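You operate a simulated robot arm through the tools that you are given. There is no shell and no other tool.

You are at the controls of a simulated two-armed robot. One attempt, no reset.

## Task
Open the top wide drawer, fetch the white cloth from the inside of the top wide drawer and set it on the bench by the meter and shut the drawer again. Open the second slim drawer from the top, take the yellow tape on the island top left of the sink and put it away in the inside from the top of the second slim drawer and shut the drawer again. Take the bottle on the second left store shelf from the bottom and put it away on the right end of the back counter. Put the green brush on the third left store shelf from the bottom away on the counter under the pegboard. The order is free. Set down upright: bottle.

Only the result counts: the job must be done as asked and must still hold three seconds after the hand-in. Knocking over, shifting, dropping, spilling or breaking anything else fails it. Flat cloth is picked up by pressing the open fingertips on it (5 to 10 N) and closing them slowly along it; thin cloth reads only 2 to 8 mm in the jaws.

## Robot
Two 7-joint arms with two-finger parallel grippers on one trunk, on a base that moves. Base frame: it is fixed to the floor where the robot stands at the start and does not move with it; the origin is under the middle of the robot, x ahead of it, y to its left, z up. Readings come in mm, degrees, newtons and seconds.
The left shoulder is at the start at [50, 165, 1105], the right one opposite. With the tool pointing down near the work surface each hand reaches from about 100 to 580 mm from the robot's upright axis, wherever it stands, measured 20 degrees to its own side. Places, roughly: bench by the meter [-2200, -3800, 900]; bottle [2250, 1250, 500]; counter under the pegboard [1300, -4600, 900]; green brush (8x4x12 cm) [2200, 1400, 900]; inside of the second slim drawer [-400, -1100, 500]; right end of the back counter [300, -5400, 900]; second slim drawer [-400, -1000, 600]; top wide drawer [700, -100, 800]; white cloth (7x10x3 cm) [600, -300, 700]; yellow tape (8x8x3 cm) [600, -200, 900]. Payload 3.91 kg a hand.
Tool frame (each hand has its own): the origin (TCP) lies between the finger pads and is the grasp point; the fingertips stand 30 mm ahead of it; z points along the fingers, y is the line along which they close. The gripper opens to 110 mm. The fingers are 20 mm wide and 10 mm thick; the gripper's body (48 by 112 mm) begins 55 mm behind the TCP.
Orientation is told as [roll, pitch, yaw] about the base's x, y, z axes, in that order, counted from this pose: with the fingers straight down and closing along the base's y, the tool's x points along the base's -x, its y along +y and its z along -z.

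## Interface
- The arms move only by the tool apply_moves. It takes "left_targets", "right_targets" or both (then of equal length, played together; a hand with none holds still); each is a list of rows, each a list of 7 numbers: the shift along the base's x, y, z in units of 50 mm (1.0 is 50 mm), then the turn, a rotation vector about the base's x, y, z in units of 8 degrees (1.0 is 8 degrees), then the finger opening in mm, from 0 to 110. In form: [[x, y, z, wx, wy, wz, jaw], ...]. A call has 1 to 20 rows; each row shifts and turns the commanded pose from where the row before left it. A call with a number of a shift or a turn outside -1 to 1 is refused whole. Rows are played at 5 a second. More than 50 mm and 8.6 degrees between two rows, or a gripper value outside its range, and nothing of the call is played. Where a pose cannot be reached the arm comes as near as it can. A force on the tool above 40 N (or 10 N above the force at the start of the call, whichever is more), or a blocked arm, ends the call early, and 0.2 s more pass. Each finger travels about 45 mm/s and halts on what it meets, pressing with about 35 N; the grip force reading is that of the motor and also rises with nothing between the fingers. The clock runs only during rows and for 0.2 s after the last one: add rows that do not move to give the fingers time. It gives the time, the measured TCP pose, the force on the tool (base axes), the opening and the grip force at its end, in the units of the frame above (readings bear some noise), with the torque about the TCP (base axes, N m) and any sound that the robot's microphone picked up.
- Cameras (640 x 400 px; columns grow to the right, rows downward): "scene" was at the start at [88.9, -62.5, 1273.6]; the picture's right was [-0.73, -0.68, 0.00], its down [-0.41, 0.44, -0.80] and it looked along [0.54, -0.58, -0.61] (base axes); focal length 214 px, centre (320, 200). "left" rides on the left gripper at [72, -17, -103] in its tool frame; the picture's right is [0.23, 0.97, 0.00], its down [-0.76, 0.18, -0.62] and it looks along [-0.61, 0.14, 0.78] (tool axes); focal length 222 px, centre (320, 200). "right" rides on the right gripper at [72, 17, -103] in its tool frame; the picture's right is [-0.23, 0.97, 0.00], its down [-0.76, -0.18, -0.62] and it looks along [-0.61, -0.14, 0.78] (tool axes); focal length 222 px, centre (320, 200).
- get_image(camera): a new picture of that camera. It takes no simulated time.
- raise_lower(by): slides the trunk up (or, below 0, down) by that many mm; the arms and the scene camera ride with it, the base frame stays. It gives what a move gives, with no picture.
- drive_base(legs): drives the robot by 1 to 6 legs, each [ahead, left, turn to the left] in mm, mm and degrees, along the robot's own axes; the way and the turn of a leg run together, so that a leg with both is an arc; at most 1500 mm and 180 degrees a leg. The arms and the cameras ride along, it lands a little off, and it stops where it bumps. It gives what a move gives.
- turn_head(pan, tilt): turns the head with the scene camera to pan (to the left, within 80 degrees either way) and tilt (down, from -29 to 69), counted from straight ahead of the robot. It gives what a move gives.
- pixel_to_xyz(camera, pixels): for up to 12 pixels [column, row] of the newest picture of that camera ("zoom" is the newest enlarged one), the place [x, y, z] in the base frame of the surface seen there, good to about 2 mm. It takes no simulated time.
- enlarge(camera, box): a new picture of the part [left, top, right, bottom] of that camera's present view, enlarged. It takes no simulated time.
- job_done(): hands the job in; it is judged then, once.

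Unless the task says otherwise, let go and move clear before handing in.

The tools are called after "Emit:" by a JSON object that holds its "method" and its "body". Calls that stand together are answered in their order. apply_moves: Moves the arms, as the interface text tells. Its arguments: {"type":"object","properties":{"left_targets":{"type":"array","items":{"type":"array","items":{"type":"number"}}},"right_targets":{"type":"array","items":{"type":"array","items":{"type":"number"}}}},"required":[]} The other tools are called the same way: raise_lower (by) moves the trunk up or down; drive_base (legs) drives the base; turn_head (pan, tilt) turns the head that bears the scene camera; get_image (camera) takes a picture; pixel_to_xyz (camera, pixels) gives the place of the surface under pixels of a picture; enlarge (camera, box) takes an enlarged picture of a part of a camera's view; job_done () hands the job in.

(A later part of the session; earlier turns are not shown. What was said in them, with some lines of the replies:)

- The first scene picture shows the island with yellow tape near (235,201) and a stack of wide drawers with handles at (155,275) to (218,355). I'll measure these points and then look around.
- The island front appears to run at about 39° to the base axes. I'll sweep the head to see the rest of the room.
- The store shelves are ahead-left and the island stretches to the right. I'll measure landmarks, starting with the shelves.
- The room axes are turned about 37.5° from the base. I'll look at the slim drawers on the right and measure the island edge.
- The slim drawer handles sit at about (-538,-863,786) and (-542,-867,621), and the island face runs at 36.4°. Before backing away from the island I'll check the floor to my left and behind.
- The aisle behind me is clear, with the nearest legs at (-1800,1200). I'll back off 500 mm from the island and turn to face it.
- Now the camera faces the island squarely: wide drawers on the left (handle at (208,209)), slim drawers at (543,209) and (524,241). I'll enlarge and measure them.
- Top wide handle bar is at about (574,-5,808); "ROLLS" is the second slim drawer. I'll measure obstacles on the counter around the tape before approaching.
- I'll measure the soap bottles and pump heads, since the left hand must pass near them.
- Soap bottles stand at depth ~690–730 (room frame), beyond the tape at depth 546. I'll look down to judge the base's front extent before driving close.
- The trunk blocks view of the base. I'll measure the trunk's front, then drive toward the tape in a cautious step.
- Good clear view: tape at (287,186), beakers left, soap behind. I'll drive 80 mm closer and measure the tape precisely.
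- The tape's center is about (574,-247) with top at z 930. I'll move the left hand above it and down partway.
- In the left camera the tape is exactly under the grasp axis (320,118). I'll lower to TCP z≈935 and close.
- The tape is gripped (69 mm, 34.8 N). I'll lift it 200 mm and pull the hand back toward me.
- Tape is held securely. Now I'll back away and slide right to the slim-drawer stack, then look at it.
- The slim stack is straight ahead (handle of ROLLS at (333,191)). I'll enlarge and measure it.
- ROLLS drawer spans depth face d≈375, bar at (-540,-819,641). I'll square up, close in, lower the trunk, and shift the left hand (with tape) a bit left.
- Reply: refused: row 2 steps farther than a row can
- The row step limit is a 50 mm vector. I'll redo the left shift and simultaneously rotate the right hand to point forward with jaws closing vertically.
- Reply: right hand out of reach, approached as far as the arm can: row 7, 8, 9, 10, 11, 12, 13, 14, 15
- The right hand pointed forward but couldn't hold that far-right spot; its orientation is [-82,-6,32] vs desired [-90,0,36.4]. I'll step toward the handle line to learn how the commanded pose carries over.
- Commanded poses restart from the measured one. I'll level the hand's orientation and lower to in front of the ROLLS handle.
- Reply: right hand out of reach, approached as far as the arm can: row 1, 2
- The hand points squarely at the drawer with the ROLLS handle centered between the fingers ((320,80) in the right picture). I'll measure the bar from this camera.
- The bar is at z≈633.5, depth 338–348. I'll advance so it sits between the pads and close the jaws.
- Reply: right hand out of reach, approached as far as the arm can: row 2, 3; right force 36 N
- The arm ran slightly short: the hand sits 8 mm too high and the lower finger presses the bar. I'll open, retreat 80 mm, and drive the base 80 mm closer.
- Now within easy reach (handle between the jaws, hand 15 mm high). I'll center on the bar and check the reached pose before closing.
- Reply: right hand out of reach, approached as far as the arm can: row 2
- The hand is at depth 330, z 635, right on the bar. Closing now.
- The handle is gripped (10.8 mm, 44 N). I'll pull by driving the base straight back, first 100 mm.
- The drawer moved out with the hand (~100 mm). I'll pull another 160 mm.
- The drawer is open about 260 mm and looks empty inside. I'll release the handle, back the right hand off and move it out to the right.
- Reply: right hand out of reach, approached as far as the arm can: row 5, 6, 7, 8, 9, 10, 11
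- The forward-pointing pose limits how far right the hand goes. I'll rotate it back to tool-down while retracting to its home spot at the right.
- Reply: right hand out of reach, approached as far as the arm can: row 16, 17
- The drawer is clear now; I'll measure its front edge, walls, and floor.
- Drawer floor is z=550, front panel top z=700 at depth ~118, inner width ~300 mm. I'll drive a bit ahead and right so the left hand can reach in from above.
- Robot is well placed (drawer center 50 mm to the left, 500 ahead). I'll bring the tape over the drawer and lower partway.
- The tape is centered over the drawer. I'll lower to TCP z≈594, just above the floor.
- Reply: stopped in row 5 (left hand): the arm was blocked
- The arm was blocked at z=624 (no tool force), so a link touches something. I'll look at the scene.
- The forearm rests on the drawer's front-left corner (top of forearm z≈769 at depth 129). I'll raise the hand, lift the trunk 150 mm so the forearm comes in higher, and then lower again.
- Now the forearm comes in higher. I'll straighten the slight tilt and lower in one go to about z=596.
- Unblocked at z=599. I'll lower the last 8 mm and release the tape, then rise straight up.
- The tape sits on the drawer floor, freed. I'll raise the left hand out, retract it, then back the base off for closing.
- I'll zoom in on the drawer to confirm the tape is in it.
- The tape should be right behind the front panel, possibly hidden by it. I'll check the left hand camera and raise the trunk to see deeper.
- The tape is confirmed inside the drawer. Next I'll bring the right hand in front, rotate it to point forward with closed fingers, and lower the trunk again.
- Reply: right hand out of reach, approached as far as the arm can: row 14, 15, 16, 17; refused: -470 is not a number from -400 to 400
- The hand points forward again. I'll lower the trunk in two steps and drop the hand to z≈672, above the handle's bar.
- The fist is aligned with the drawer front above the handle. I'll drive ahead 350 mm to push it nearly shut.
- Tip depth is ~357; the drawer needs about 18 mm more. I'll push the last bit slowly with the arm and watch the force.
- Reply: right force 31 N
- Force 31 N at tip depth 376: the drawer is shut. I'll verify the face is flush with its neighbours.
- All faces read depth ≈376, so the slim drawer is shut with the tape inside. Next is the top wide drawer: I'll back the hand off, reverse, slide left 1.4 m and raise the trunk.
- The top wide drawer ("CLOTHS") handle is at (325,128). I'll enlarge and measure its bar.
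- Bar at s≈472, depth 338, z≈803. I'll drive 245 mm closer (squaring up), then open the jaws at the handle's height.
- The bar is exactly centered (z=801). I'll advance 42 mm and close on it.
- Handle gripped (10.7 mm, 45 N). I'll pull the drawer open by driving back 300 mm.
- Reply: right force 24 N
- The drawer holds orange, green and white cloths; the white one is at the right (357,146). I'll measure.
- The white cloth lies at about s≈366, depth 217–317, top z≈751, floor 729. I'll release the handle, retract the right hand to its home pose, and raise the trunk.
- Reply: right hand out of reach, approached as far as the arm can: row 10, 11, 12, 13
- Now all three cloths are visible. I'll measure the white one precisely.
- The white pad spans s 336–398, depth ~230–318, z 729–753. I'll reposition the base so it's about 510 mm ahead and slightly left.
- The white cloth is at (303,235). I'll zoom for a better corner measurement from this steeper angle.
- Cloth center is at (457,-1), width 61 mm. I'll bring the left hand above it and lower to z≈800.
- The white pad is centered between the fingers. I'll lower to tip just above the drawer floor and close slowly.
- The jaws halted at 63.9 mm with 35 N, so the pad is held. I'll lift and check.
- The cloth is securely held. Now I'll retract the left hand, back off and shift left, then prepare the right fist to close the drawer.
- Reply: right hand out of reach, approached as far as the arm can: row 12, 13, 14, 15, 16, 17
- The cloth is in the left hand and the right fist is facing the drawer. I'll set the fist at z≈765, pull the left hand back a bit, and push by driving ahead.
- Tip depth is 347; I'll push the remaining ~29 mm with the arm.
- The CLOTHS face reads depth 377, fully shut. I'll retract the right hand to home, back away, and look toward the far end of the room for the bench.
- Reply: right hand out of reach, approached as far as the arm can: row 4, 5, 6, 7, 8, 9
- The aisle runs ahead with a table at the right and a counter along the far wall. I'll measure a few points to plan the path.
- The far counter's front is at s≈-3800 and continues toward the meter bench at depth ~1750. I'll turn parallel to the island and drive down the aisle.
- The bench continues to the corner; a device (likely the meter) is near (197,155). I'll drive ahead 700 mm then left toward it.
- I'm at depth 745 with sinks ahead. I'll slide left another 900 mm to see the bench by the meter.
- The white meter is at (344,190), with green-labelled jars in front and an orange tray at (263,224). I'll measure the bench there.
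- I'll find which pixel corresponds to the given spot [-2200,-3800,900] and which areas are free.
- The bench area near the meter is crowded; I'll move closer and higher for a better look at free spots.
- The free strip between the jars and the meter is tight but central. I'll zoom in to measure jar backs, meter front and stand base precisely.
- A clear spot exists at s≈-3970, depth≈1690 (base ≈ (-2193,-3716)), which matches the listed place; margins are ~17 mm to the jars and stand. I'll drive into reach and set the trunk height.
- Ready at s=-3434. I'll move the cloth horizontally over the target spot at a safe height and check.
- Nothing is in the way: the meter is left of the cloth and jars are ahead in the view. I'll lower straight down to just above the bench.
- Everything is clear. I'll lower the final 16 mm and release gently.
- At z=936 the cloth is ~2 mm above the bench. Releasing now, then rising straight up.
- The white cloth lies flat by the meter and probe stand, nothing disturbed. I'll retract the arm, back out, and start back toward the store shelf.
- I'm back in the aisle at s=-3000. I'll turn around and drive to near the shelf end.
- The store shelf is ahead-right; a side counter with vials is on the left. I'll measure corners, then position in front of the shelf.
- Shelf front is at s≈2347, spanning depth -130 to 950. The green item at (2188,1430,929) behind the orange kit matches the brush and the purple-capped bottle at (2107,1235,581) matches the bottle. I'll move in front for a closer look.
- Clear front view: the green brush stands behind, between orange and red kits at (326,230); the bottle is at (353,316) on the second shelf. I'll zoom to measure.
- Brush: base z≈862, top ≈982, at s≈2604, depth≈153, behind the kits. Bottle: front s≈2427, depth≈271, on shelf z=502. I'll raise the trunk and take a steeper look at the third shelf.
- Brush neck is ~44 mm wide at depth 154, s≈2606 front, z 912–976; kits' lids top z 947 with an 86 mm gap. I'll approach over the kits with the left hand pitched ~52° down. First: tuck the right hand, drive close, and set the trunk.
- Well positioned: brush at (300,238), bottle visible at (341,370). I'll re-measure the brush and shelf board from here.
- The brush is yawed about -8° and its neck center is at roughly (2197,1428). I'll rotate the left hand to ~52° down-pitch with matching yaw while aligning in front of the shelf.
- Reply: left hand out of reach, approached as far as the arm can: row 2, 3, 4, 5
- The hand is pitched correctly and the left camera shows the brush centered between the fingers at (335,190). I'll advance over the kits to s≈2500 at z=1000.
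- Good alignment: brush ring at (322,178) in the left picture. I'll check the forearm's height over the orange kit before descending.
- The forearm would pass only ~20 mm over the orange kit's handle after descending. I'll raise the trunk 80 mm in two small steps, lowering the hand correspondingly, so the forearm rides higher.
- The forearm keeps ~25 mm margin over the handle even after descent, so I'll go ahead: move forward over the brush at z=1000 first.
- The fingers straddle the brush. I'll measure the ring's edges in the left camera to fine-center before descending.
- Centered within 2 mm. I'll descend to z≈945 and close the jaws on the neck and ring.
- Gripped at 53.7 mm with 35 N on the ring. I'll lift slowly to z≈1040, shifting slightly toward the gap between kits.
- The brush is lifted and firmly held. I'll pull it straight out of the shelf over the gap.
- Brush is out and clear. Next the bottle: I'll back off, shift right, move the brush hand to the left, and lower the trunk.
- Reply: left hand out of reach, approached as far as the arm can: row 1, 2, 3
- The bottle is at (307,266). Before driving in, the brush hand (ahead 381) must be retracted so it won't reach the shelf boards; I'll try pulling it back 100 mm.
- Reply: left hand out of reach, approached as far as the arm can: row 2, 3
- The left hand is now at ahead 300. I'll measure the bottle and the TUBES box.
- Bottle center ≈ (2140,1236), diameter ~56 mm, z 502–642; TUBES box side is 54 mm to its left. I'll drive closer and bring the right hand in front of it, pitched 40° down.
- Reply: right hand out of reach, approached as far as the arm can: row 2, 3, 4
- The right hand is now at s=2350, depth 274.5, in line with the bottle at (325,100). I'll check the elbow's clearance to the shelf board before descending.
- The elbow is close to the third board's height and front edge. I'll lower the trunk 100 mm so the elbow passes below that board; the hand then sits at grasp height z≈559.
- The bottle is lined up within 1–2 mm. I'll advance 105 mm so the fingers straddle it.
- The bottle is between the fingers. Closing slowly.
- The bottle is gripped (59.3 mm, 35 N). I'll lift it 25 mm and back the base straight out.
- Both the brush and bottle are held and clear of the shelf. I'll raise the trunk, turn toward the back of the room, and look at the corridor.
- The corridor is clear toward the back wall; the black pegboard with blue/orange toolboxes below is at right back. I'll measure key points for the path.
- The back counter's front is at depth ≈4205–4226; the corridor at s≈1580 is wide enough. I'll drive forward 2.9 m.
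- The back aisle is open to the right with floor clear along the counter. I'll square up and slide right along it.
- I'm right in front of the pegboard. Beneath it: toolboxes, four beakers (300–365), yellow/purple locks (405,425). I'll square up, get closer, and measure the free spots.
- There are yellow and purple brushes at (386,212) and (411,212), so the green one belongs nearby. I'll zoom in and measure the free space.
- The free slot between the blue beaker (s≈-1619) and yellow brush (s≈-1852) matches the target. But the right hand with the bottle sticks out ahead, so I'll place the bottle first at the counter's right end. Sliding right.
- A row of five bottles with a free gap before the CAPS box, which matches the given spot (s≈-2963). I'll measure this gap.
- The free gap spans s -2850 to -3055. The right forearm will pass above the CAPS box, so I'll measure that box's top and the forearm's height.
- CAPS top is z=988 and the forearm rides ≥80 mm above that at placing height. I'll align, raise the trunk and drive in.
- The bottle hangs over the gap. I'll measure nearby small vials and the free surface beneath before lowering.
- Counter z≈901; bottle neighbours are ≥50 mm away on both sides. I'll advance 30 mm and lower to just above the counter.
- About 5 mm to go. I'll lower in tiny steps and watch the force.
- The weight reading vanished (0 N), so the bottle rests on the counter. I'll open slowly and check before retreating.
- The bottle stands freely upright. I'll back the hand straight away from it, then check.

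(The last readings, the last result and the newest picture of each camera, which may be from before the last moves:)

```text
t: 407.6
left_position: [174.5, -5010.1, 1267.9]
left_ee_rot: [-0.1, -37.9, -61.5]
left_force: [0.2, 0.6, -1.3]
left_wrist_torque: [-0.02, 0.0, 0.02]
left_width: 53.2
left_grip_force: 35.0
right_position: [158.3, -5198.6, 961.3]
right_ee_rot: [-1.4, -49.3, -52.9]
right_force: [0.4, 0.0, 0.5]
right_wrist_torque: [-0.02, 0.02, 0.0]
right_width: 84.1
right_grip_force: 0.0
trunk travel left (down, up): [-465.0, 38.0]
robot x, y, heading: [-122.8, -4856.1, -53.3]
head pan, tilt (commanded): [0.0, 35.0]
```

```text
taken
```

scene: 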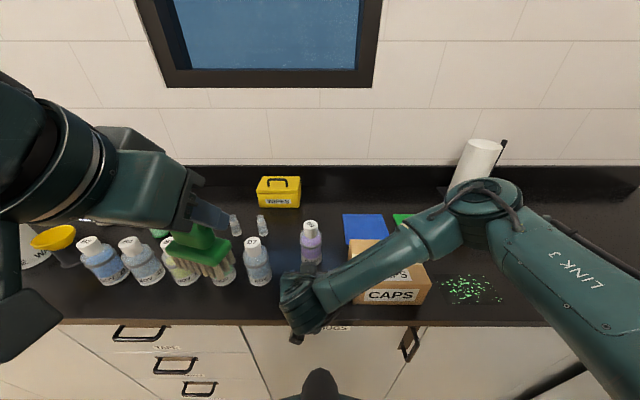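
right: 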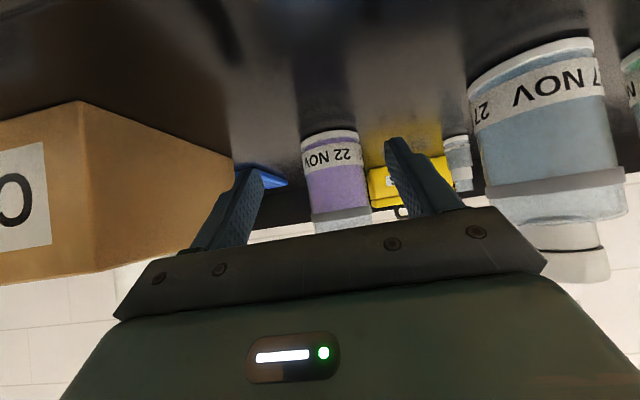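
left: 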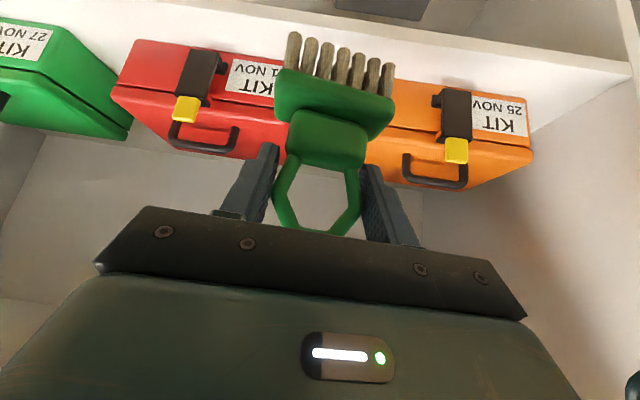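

The bottle stands upright in the gap, undisturbed. I'll raise the hand, back the base away, then return the right hand to its tucked home pose.

Emit:
{"method": "apply_moves", "body": {"right_targets": [[0, 0, 0.8, 0, 0, 0, 84], [0, 0, 0.8, 0, 0, 0, 84], [0, 0, 0, 0, 0, 0, 84]]}}

Emit:
{"method": "drive_base", "body": {"legs": [[-480, 0, 0]]}}

Emit:
{"method": "apply_moves", "body": {"right_targets": [[-0.839, -0.19, 0, 0.718, 0.53, 0, 84], [-0.839, -0.19, 0, 0.718, 0.53, 0, 70], [-0.839, -0.19, 0, 0.718, 0.53, 0, 50], [-0.839, -0.19, 0, 0.718, 0.53, 0, 40], [-0.839, -0.19, 0, 0.718, 0.53, 0, 40], [-0.839, -0.19, 0, 0.718, 0.53, 0, 40], [-0.839, -0.19, 0, 0.718, 0.53, 0, 40], [-0.839, -0.19, 0, 0, 0, 0, 40], [-0.839, -0.19, 0, 0, 0, 0, 40], [0, 0, 0, 0, 0, 0, 40]]}}

Emit:
{"method": "get_image", "body": {"camera": "scene"}}

```text
t: 408.4
left_position: [174.6, -5010.8, 1267.4]
left_ee_rot: [0.0, -38.0, -61.5]
left_force: [0.0, 0.2, -0.5]
left_wrist_torque: [-0.02, 0.0, 0.02]
left_width: 53.4
left_grip_force: 35.4
right_position: [158.3, -5198.7, 1040.5]
right_ee_rot: [-1.4, -49.1, -52.7]
right_force: [-0.7, 0.5, -0.3]
right_wrist_torque: [-0.01, 0.0, 0.0]
right_width: 84.0
right_grip_force: 0.1
trunk travel left (down, up): [-465.0, 38.0]
robot x, y, heading: [-124.3, -4859.2, -53.7]
head pan, tilt (commanded): [0.0, 35.0]
```

```text
t: 411.2
left_position: [-111.4, -4622.6, 1267.4]
left_ee_rot: [-0.1, -38.0, -61.2]
left_force: [0.2, 0.1, -0.5]
left_wrist_torque: [-0.04, 0.0, -0.06]
left_width: 53.1
left_grip_force: 35.2
right_position: [-126.9, -4810.7, 1039.7]
right_ee_rot: [-1.3, -49.2, -52.4]
right_force: [0.4, -0.2, 0.2]
right_wrist_torque: [-0.05, -0.01, -0.02]
right_width: 83.9
right_grip_force: 0.1
trunk travel left (down, up): [-465.0, 38.0]
robot x, y, heading: [-410.4, -4471.9, -53.0]
head pan, tilt (commanded): [0.0, 35.0]
```

```text
t: 413.4
left_position: [-111.9, -4622.6, 1267.7]
left_ee_rot: [-0.2, -38.1, -61.3]
left_force: [-0.4, 0.7, -0.4]
left_wrist_torque: [-0.03, 0.03, -0.01]
left_width: 53.1
left_grip_force: 34.7
right_position: [-503.5, -4895.5, 1039.1]
right_ee_rot: [-0.7, 0.7, -52.8]
right_force: [-0.2, -0.6, -0.3]
right_wrist_torque: [-0.01, 0.03, 0.0]
right_width: 40.1
right_grip_force: 0.0
trunk travel left (down, up): [-465.0, 38.0]
robot x, y, heading: [-406.7, -4473.0, -53.0]
head pan, tilt (commanded): [0.0, 35.0]
```

```text
taken
```

scene: 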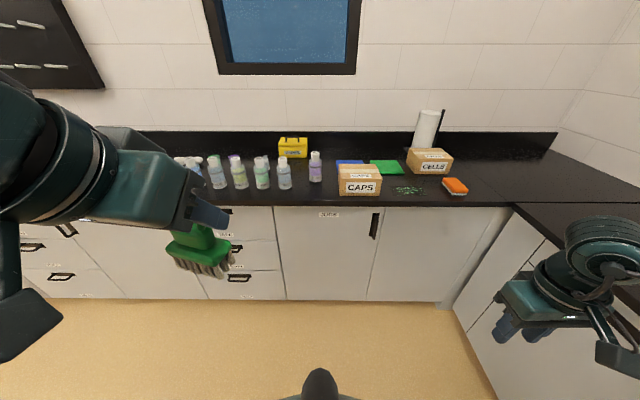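

The bottle stands fine. Now I'll slide left ~1.19 m to the pegboard counter to place the brush.

Emit:
{"method": "drive_base", "body": {"legs": [[0, 0, -0.6], [0, 1190, 0]]}}

Emit:
{"method": "get_image", "body": {"camera": "scene"}}

```text
t: 424.1
left_position: [812.2, -3930.1, 1268.2]
left_ee_rot: [-0.2, -38.0, -60.7]
left_force: [-0.8, 0.4, 0.3]
left_wrist_torque: [0.0, 0.0, -0.01]
left_width: 53.2
left_grip_force: 34.7
right_position: [421.9, -4207.2, 1039.8]
right_ee_rot: [-0.6, 0.8, -52.5]
right_force: [0.0, 0.9, 0.5]
right_wrist_torque: [0.0, 0.0, 0.02]
right_width: 39.9
right_grip_force: 0.1
trunk travel left (down, up): [-465.0, 38.0]
robot x, y, heading: [513.7, -3780.9, -52.9]
head pan, tilt (commanded): [0.0, 35.0]
```

```text
taken
```

scene: 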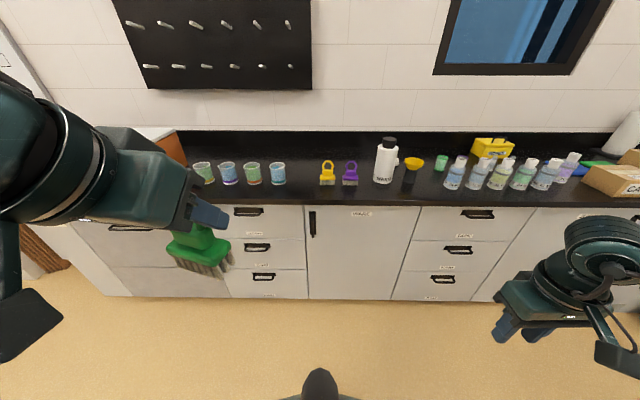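

I'm near the slot at (303,175), between the blue beaker and yellow brush. I'll measure it again from here.

Emit:
{"method": "enlarge", "body": {"camera": "scene", "box": [240, 140, 400, 220]}}

Emit:
{"method": "pixel_to_xyz", "body": {"camera": "zoom", "pixels": [[155, 95], [176, 120], [155, 165], [320, 170], [328, 85], [348, 110], [376, 150], [250, 150], [250, 190], [250, 110], [322, 135], [130, 100]]}}

```text
4.00 times, centred on (320, 180) of scene
```

zoom: 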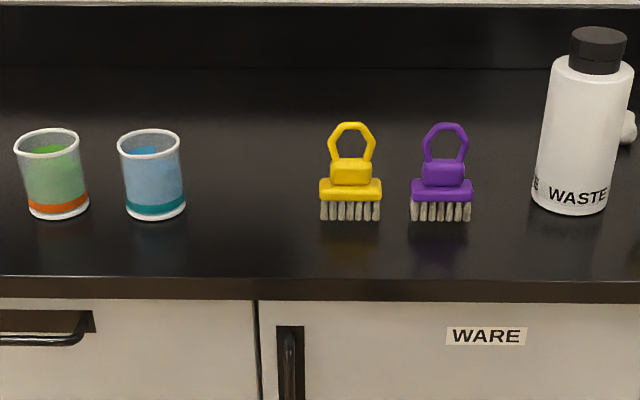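

```text
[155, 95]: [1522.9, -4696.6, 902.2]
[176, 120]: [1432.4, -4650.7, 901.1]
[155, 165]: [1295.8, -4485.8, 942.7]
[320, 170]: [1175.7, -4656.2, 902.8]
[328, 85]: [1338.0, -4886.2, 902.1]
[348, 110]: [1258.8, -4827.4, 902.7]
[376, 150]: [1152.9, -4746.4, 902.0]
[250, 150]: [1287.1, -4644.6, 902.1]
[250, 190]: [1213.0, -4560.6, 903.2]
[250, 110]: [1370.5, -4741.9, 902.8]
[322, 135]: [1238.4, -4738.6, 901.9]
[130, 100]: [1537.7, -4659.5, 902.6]
```

Emit:
{"method": "pixel_to_xyz", "body": {"camera": "zoom", "pixels": [[152, 152], [180, 143], [152, 131], [155, 212], [180, 200], [323, 190], [378, 190], [350, 175], [350, 126], [325, 212], [350, 215], [415, 190]]}}

```text
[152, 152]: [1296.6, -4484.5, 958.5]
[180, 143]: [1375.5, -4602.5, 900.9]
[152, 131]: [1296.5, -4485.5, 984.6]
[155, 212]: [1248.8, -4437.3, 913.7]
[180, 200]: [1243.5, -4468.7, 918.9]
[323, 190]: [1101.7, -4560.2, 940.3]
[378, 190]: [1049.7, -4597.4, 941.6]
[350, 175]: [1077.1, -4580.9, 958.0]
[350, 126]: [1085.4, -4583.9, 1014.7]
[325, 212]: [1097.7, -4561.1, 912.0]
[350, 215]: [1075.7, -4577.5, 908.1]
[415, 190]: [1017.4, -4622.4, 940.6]
```

Gap: beaker edge s≈-1657 to yellow brush edge s≈-1817, so center s≈-1737. I'll drive closer so that the left hand can set the brush at depth ≈4395.

Emit:
{"method": "drive_base", "body": {"legs": [[0, 36, -0.7], [447, 0, 0]]}}

Emit:
{"method": "get_image", "body": {"camera": "scene"}}

```text
t: 427.4
left_position: [1103.5, -4269.2, 1267.0]
left_ee_rot: [-0.2, -38.0, -61.6]
left_force: [0.3, 0.0, -0.8]
left_wrist_torque: [-0.03, 0.01, 0.0]
left_width: 53.1
left_grip_force: 35.4
right_position: [709.1, -4540.1, 1038.8]
right_ee_rot: [-0.6, 0.8, -53.3]
right_force: [0.2, 0.3, 0.2]
right_wrist_torque: [0.0, 0.01, 0.02]
right_width: 40.1
right_grip_force: 0.1
trunk travel left (down, up): [-465.0, 38.0]
robot x, y, heading: [801.9, -4115.8, -53.5]
head pan, tilt (commanded): [0.0, 35.0]
```

```text
taken
```

scene: 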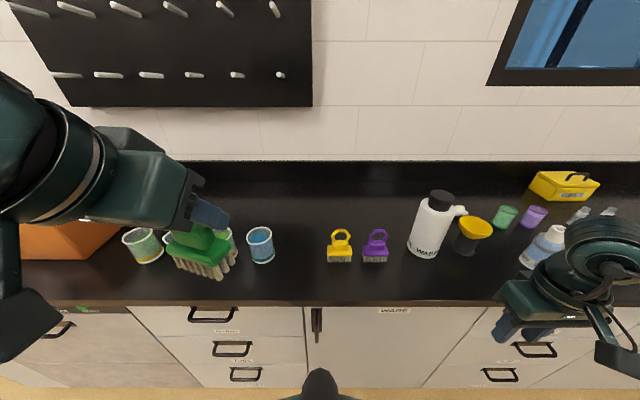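

The slot is at (298,245). I'll move the brush over it at a safe height (z≈1150).

Emit:
{"method": "apply_moves", "body": {"left_targets": [[0.299, -0.848, -0.334, 0, 0, 0, 25], [0.299, -0.848, -0.334, 0, 0, 0, 25], [0.299, -0.848, -0.334, 0, 0, 0, 25], [0.299, -0.848, -0.334, 0, 0, 0, 25], [0.299, -0.848, -0.334, 0, 0, 0, 25], [0.299, -0.848, -0.334, 0, 0, 0, 25], [0.299, -0.848, -0.334, 0, 0, 0, 25], [0, 0, 0, 0, 0, 0, 25]]}}

Emit:
{"method": "get_image", "body": {"camera": "scene"}}

Emit:
{"method": "get_image", "body": {"camera": "left"}}

```text
t: 429.2
left_position: [1207.5, -4565.2, 1150.9]
left_ee_rot: [-0.1, -37.9, -61.6]
left_force: [-0.7, -0.2, -0.8]
left_wrist_torque: [0.03, 0.0, -0.02]
left_width: 53.0
left_grip_force: 35.0
right_position: [708.8, -4538.3, 1039.3]
right_ee_rot: [-0.6, 0.8, -53.3]
right_force: [0.2, 0.5, 0.1]
right_wrist_torque: [0.02, -0.04, 0.01]
right_width: 40.1
right_grip_force: 0.1
trunk travel left (down, up): [-465.0, 38.0]
robot x, y, heading: [804.6, -4113.9, -54.0]
head pan, tilt (commanded): [0.0, 35.0]
```

```text
taken
```

scene: 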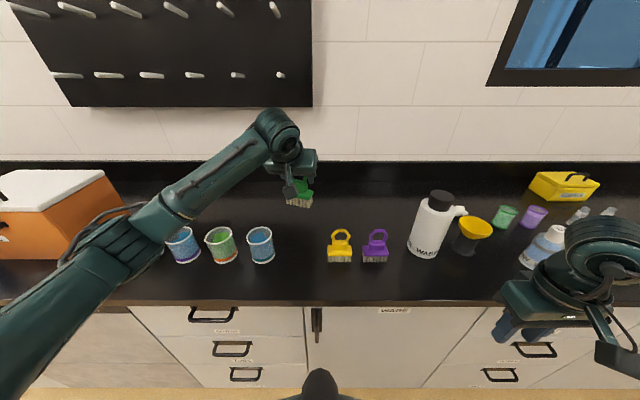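

```text
taken
```

left: 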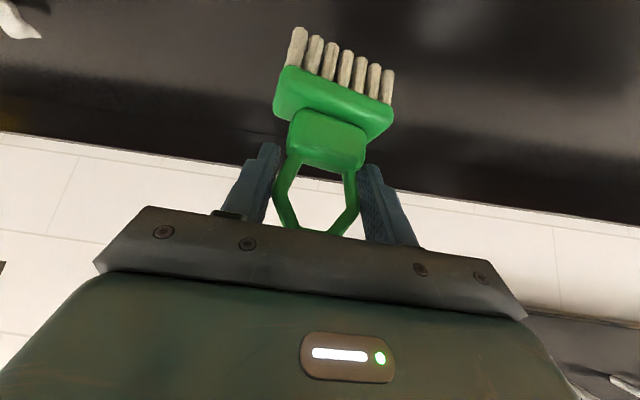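

The brush hangs over the slot. The forearm and elbow hang near the beakers, so I'll measure their heights before descending.

Emit:
{"method": "pixel_to_xyz", "body": {"camera": "scene", "pixels": [[270, 118], [235, 160], [200, 185], [165, 205], [130, 230], [100, 245], [70, 265], [150, 225], [180, 248], [120, 255], [140, 250]]}}

```text
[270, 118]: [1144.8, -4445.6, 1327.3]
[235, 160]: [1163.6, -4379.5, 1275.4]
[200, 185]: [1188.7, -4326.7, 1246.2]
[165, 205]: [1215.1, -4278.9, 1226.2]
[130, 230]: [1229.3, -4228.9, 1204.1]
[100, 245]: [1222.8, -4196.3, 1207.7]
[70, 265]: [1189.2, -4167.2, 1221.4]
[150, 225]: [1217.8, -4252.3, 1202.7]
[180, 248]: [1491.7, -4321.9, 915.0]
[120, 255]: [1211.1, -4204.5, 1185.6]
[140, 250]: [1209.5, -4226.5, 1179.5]
```

Elbow and forearm stay in front of the beakers (depth ≤4200) and well above the counter. I'll lower to z≈1005.

Emit:
{"method": "apply_moves", "body": {"left_targets": [[0, 0, -0.95, 0, 0, 0, 25], [0, 0, -0.95, 0, 0, 0, 25], [0, 0, -0.95, 0, 0, 0, 25], [0, 0, 0, 0, 0, 0, 25]]}}

Emit:
{"method": "get_image", "body": {"camera": "scene"}}

Emit:
{"method": "get_image", "body": {"camera": "left"}}

```text
t: 430.2
left_position: [1206.2, -4566.8, 1008.2]
left_ee_rot: [-0.3, -37.9, -61.6]
left_force: [-0.2, 0.1, -1.3]
left_wrist_torque: [0.0, 0.02, -0.01]
left_width: 53.2
left_grip_force: 35.5
right_position: [708.5, -4539.0, 1039.6]
right_ee_rot: [-0.6, 0.8, -53.3]
right_force: [0.5, 0.1, -0.7]
right_wrist_torque: [0.03, 0.0, 0.01]
right_width: 39.9
right_grip_force: 0.1
trunk travel left (down, up): [-465.0, 38.0]
robot x, y, heading: [804.7, -4112.9, -53.2]
head pan, tilt (commanded): [0.0, 35.0]
```

```text
taken
```

scene: 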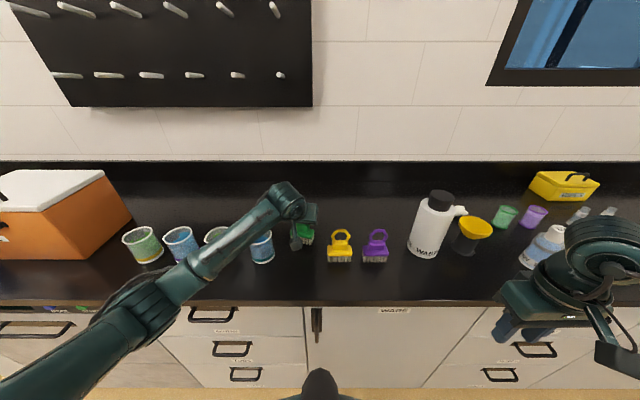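

```text
taken
```

left: 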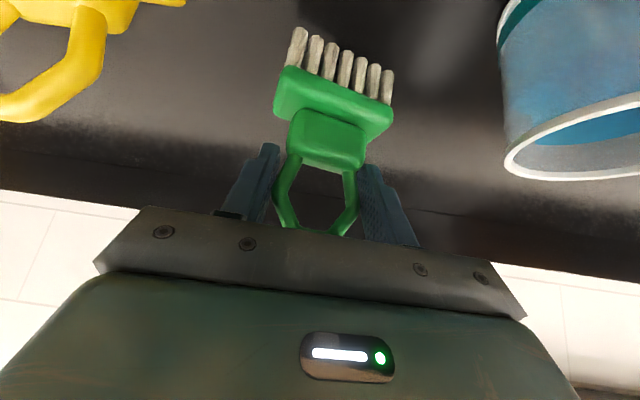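

The forearm appears above beakers 3 and 4 in the view; I'll check the actual clearance.

Emit:
{"method": "pixel_to_xyz", "body": {"camera": "scene", "pixels": [[290, 190], [265, 210], [245, 228], [225, 245], [200, 265], [175, 280], [150, 300], [255, 235], [265, 232], [212, 233]]}}

```text
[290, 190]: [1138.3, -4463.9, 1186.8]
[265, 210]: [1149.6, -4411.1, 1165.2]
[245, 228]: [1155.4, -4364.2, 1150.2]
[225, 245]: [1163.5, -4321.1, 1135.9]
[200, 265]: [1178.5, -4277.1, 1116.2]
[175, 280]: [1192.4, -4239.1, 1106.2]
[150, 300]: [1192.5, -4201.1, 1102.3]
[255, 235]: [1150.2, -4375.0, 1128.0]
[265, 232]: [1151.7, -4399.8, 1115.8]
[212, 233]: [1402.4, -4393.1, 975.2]
```

The forearm is in front of and ~80 mm above the beakers. Lowering the last ~22 mm in small steps.

Emit:
{"method": "apply_moves", "body": {"left_targets": [[0, 0, -0.2, 0, 0, 0, 25], [0, 0, -0.16, 0, 0, 0, 25], [0, 0, -0.06, 0, 0, 0, 25], [0, 0, 0, 0, 0, 0, 25]]}}

```text
t: 431.2
left_position: [1206.5, -4567.6, 985.8]
left_ee_rot: [-0.1, -38.1, -61.6]
left_force: [0.2, -0.3, -0.8]
left_wrist_torque: [-0.03, 0.0, -0.02]
left_width: 53.0
left_grip_force: 35.3
right_position: [709.4, -4539.1, 1039.2]
right_ee_rot: [-0.6, 0.8, -53.3]
right_force: [0.4, -0.2, 0.5]
right_wrist_torque: [0.01, -0.01, -0.02]
right_width: 40.3
right_grip_force: 0.2
trunk travel left (down, up): [-465.0, 38.0]
robot x, y, heading: [799.3, -4111.2, -53.3]
head pan, tilt (commanded): [0.0, 35.0]
```

Emit:
{"method": "apply_moves", "body": {"left_targets": [[0, 0, -0.03, 0, 0, 0, 25], [0, 0, 0, 0, 0, 0, 25]]}}

Emit:
{"method": "get_image", "body": {"camera": "left"}}

Emit:
{"method": "enlarge", "body": {"camera": "scene", "box": [230, 180, 400, 280]}}

```text
t: 431.8
left_position: [1206.2, -4566.9, 985.0]
left_ee_rot: [-0.2, -38.0, -61.6]
left_force: [0.3, 0.6, -0.3]
left_wrist_torque: [0.0, 0.02, 0.01]
left_width: 53.2
left_grip_force: 35.3
right_position: [708.5, -4539.4, 1037.6]
right_ee_rot: [-0.6, 0.8, -53.2]
right_force: [-1.0, 0.0, -0.2]
right_wrist_torque: [-0.02, 0.03, 0.0]
right_width: 39.8
right_grip_force: 0.0
trunk travel left (down, up): [-465.0, 38.0]
robot x, y, heading: [807.6, -4112.1, -53.3]
head pan, tilt (commanded): [0.0, 35.0]
```

```text
taken
```

left: 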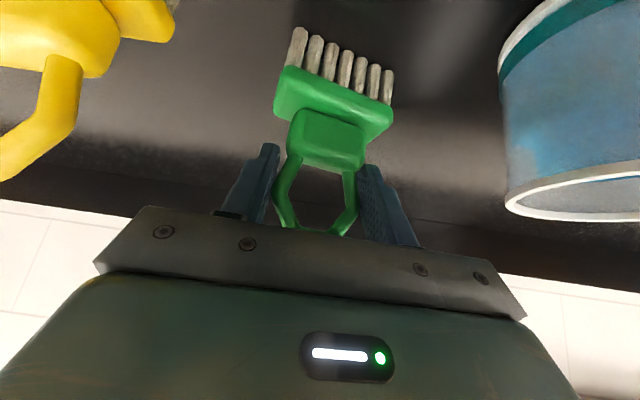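

```text
3.76 times, centred on (315, 230) of scene
```

zoom: 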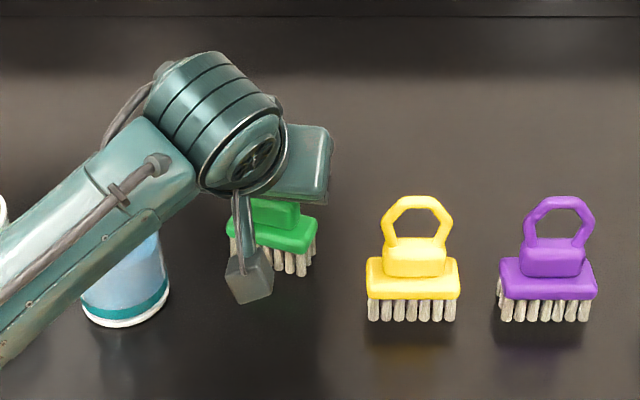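

I'll measure the bristle bottom against the counter surface next to it.

Emit:
{"method": "pixel_to_xyz", "body": {"camera": "zoom", "pixels": [[302, 272], [302, 265], [302, 290], [320, 290], [410, 315], [410, 325]]}}

```text
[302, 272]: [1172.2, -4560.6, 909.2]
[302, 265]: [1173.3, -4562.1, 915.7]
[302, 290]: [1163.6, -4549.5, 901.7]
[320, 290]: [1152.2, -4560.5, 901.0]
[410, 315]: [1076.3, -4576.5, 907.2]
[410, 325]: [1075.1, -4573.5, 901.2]
```

Emit:
{"method": "apply_moves", "body": {"left_targets": [[0, 0, -0.04, 0, 0, 0, 25], [0, 0, 0, 0, 0, 0, 25]]}}

```text
t: 432.4
left_position: [1206.4, -4567.9, 984.3]
left_ee_rot: [-0.3, -38.0, -61.7]
left_force: [-0.1, -0.8, 5.2]
left_wrist_torque: [-0.03, 0.17, -0.03]
left_width: 53.0
left_grip_force: 35.4
right_position: [707.6, -4538.1, 1040.3]
right_ee_rot: [-0.7, 0.8, -53.2]
right_force: [0.0, -0.3, 0.2]
right_wrist_torque: [0.02, -0.01, 0.01]
right_width: 39.8
right_grip_force: 0.0
trunk travel left (down, up): [-465.0, 38.0]
robot x, y, heading: [808.9, -4118.5, -53.2]
head pan, tilt (commanded): [0.0, 35.0]
```

Contact force +5 N: the brush stands on the counter. I'll release gently and withdraw along the tool axis.

Emit:
{"method": "apply_moves", "body": {"left_targets": [[0, 0, 0.03, 0, 0, 0, 54], [0, 0, 0, 0, 0, 0, 57], [0, 0, 0, 0, 0, 0, 61], [0, 0, 0, 0, 0, 0, 66], [0, 0, 0, 0, 0, 0, 72], [0, 0, 0, 0, 0, 0, 76], [0, 0, 0, 0, 0, 0, 76]]}}

Emit:
{"method": "get_image", "body": {"camera": "left"}}

```text
t: 434.0
left_position: [1205.9, -4567.2, 985.7]
left_ee_rot: [0.0, -38.0, -61.5]
left_force: [0.2, 0.2, 0.2]
left_wrist_torque: [0.02, 0.03, 0.01]
left_width: 76.2
left_grip_force: 0.2
right_position: [708.7, -4540.0, 1039.6]
right_ee_rot: [-0.6, 0.8, -53.3]
right_force: [0.1, 0.3, 0.5]
right_wrist_torque: [0.02, 0.05, -0.01]
right_width: 40.1
right_grip_force: 0.0
trunk travel left (down, up): [-465.0, 38.0]
robot x, y, heading: [803.1, -4116.7, -53.7]
head pan, tilt (commanded): [0.0, 35.0]
```

```text
taken
```

left: 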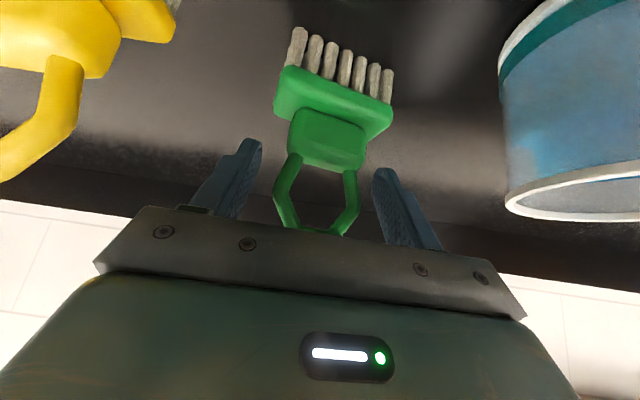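

The brush stands on its own. Withdrawing along the tool axis.

Emit:
{"method": "apply_moves", "body": {"left_targets": [[-0.12, 0.22, 0.32, 0, 0, 0, 76], [-0.234, 0.433, 0.63, 0, 0, 0, 76], [-0.234, 0.433, 0.63, 0, 0, 0, 76], [-0.234, 0.433, 0.63, 0, 0, 0, 76], [-0.234, 0.433, 0.63, 0, 0, 0, 76], [0, 0, 0, 0, 0, 0, 76]]}}

Emit:
{"method": "get_image", "body": {"camera": "left"}}

Emit:
{"method": "get_image", "body": {"camera": "scene"}}

```text
t: 435.4
left_position: [1156.9, -4469.9, 1129.4]
left_ee_rot: [-0.1, -37.9, -61.5]
left_force: [0.2, 0.1, 0.1]
left_wrist_torque: [0.01, 0.04, 0.01]
left_width: 75.7
left_grip_force: 0.0
right_position: [708.4, -4540.4, 1039.1]
right_ee_rot: [-0.7, 0.7, -53.3]
right_force: [0.4, -0.6, 0.2]
right_wrist_torque: [0.01, 0.06, -0.01]
right_width: 39.8
right_grip_force: 0.1
trunk travel left (down, up): [-465.0, 38.0]
robot x, y, heading: [801.8, -4115.2, -53.4]
head pan, tilt (commanded): [0.0, 35.0]
```

```text
taken
```

left: 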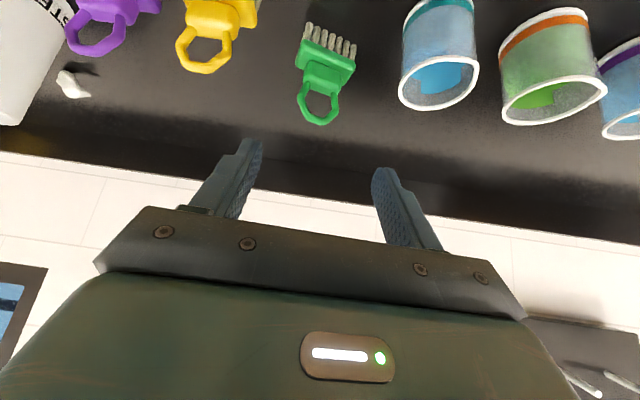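

```text
taken
```

scene: 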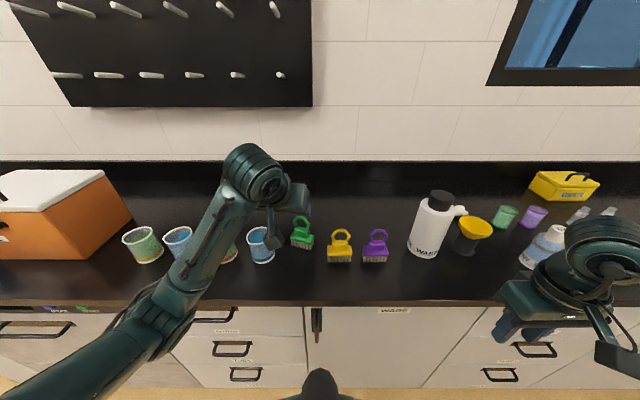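

The green brush stands between the blue beaker and yellow brush. I'll back off and take a last look before handing in.

Emit:
{"method": "drive_base", "body": {"legs": [[-450, 0, 0]]}}

Emit:
{"method": "turn_head", "body": {"pan": -20, "tilt": 25}}

Emit:
{"method": "get_image", "body": {"camera": "scene"}}

Emit:
{"method": "enlarge", "body": {"camera": "scene", "box": [140, 130, 400, 260]}}

```text
t: 438.1
left_position: [891.0, -4111.1, 1128.8]
left_ee_rot: [-0.1, -38.0, -61.8]
left_force: [-0.5, -0.8, 0.2]
left_wrist_torque: [-0.04, -0.02, 0.01]
left_width: 76.0
left_grip_force: 0.1
right_position: [441.8, -4180.2, 1038.6]
right_ee_rot: [-0.6, 0.8, -53.4]
right_force: [-0.5, 0.3, -0.1]
right_wrist_torque: [0.02, -0.03, -0.02]
right_width: 39.9
right_grip_force: 0.0
trunk travel left (down, up): [-465.0, 38.0]
robot x, y, heading: [540.9, -3758.2, -53.6]
head pan, tilt (commanded): [0.0, 35.0]
```

```text
t: 438.9
left_position: [890.5, -4111.7, 1128.6]
left_ee_rot: [-0.1, -38.1, -61.7]
left_force: [-0.4, 0.1, 0.1]
left_wrist_torque: [-0.01, 0.0, 0.01]
left_width: 76.0
left_grip_force: 0.0
right_position: [443.3, -4178.2, 1040.2]
right_ee_rot: [-0.6, 0.8, -53.4]
right_force: [0.4, -0.3, -0.1]
right_wrist_torque: [0.02, -0.02, 0.01]
right_width: 39.9
right_grip_force: 0.0
trunk travel left (down, up): [-465.0, 38.0]
robot x, y, heading: [538.5, -3756.4, -53.8]
head pan, tilt (commanded): [-20.0, 25.0]
```

```text
taken
```

scene: 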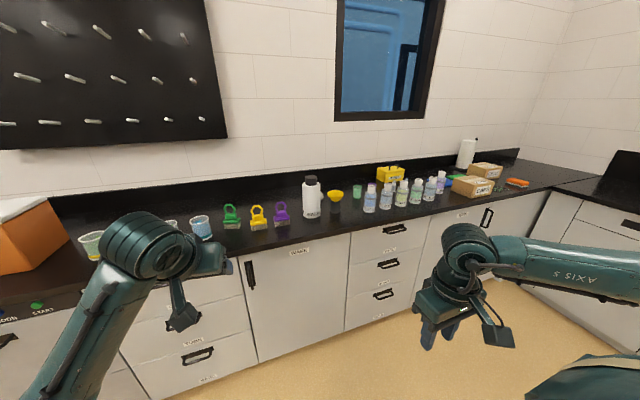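

```text
2.46 times, centred on (270, 195) of scene
```

zoom: 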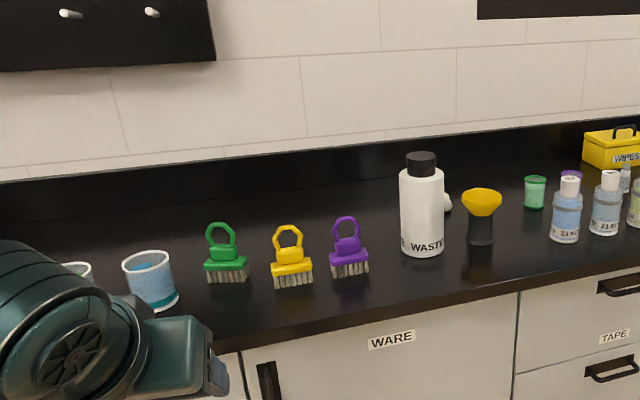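

The green brush stands beside the yellow and purple ones, and the bottle stands upright in its row at the right end. Both drawers read flush when I shut them, and the cloth was lying flat by the meter when I left it. Both hands are empty and clear, so I'm handing in.

Emit:
{"method": "job_done", "body": {}}

```text
The job is handed in.
```

The job is handed in, with all four parts done. I don't have the judge's result.

- **White cloth:** taken from the top wide drawer and laid flat on the bench, next to the probe stand and meter. The drawer is shut and was level with its neighbours when I measured it.
- **Yellow tape:** set inside the second slim drawer from the top (ROLLS). That drawer is shut and was also level with its neighbours.
- **Bottle:** standing upright at the right end of the back counter, between the row of bottles and the CAPS box.
- **Green brush:** standing on the counter under the pegboard, beside the yellow and purple brushes.

I saw nothing else knocked over or shifted along the way. While I was putting the tape in, my left forearm briefly rested on the ROLLS drawer's front corner; I backed off and came in higher. My last look covered only the pegboard and back counters. I didn't go back to re-check the cloth or the closed drawers before handing in.
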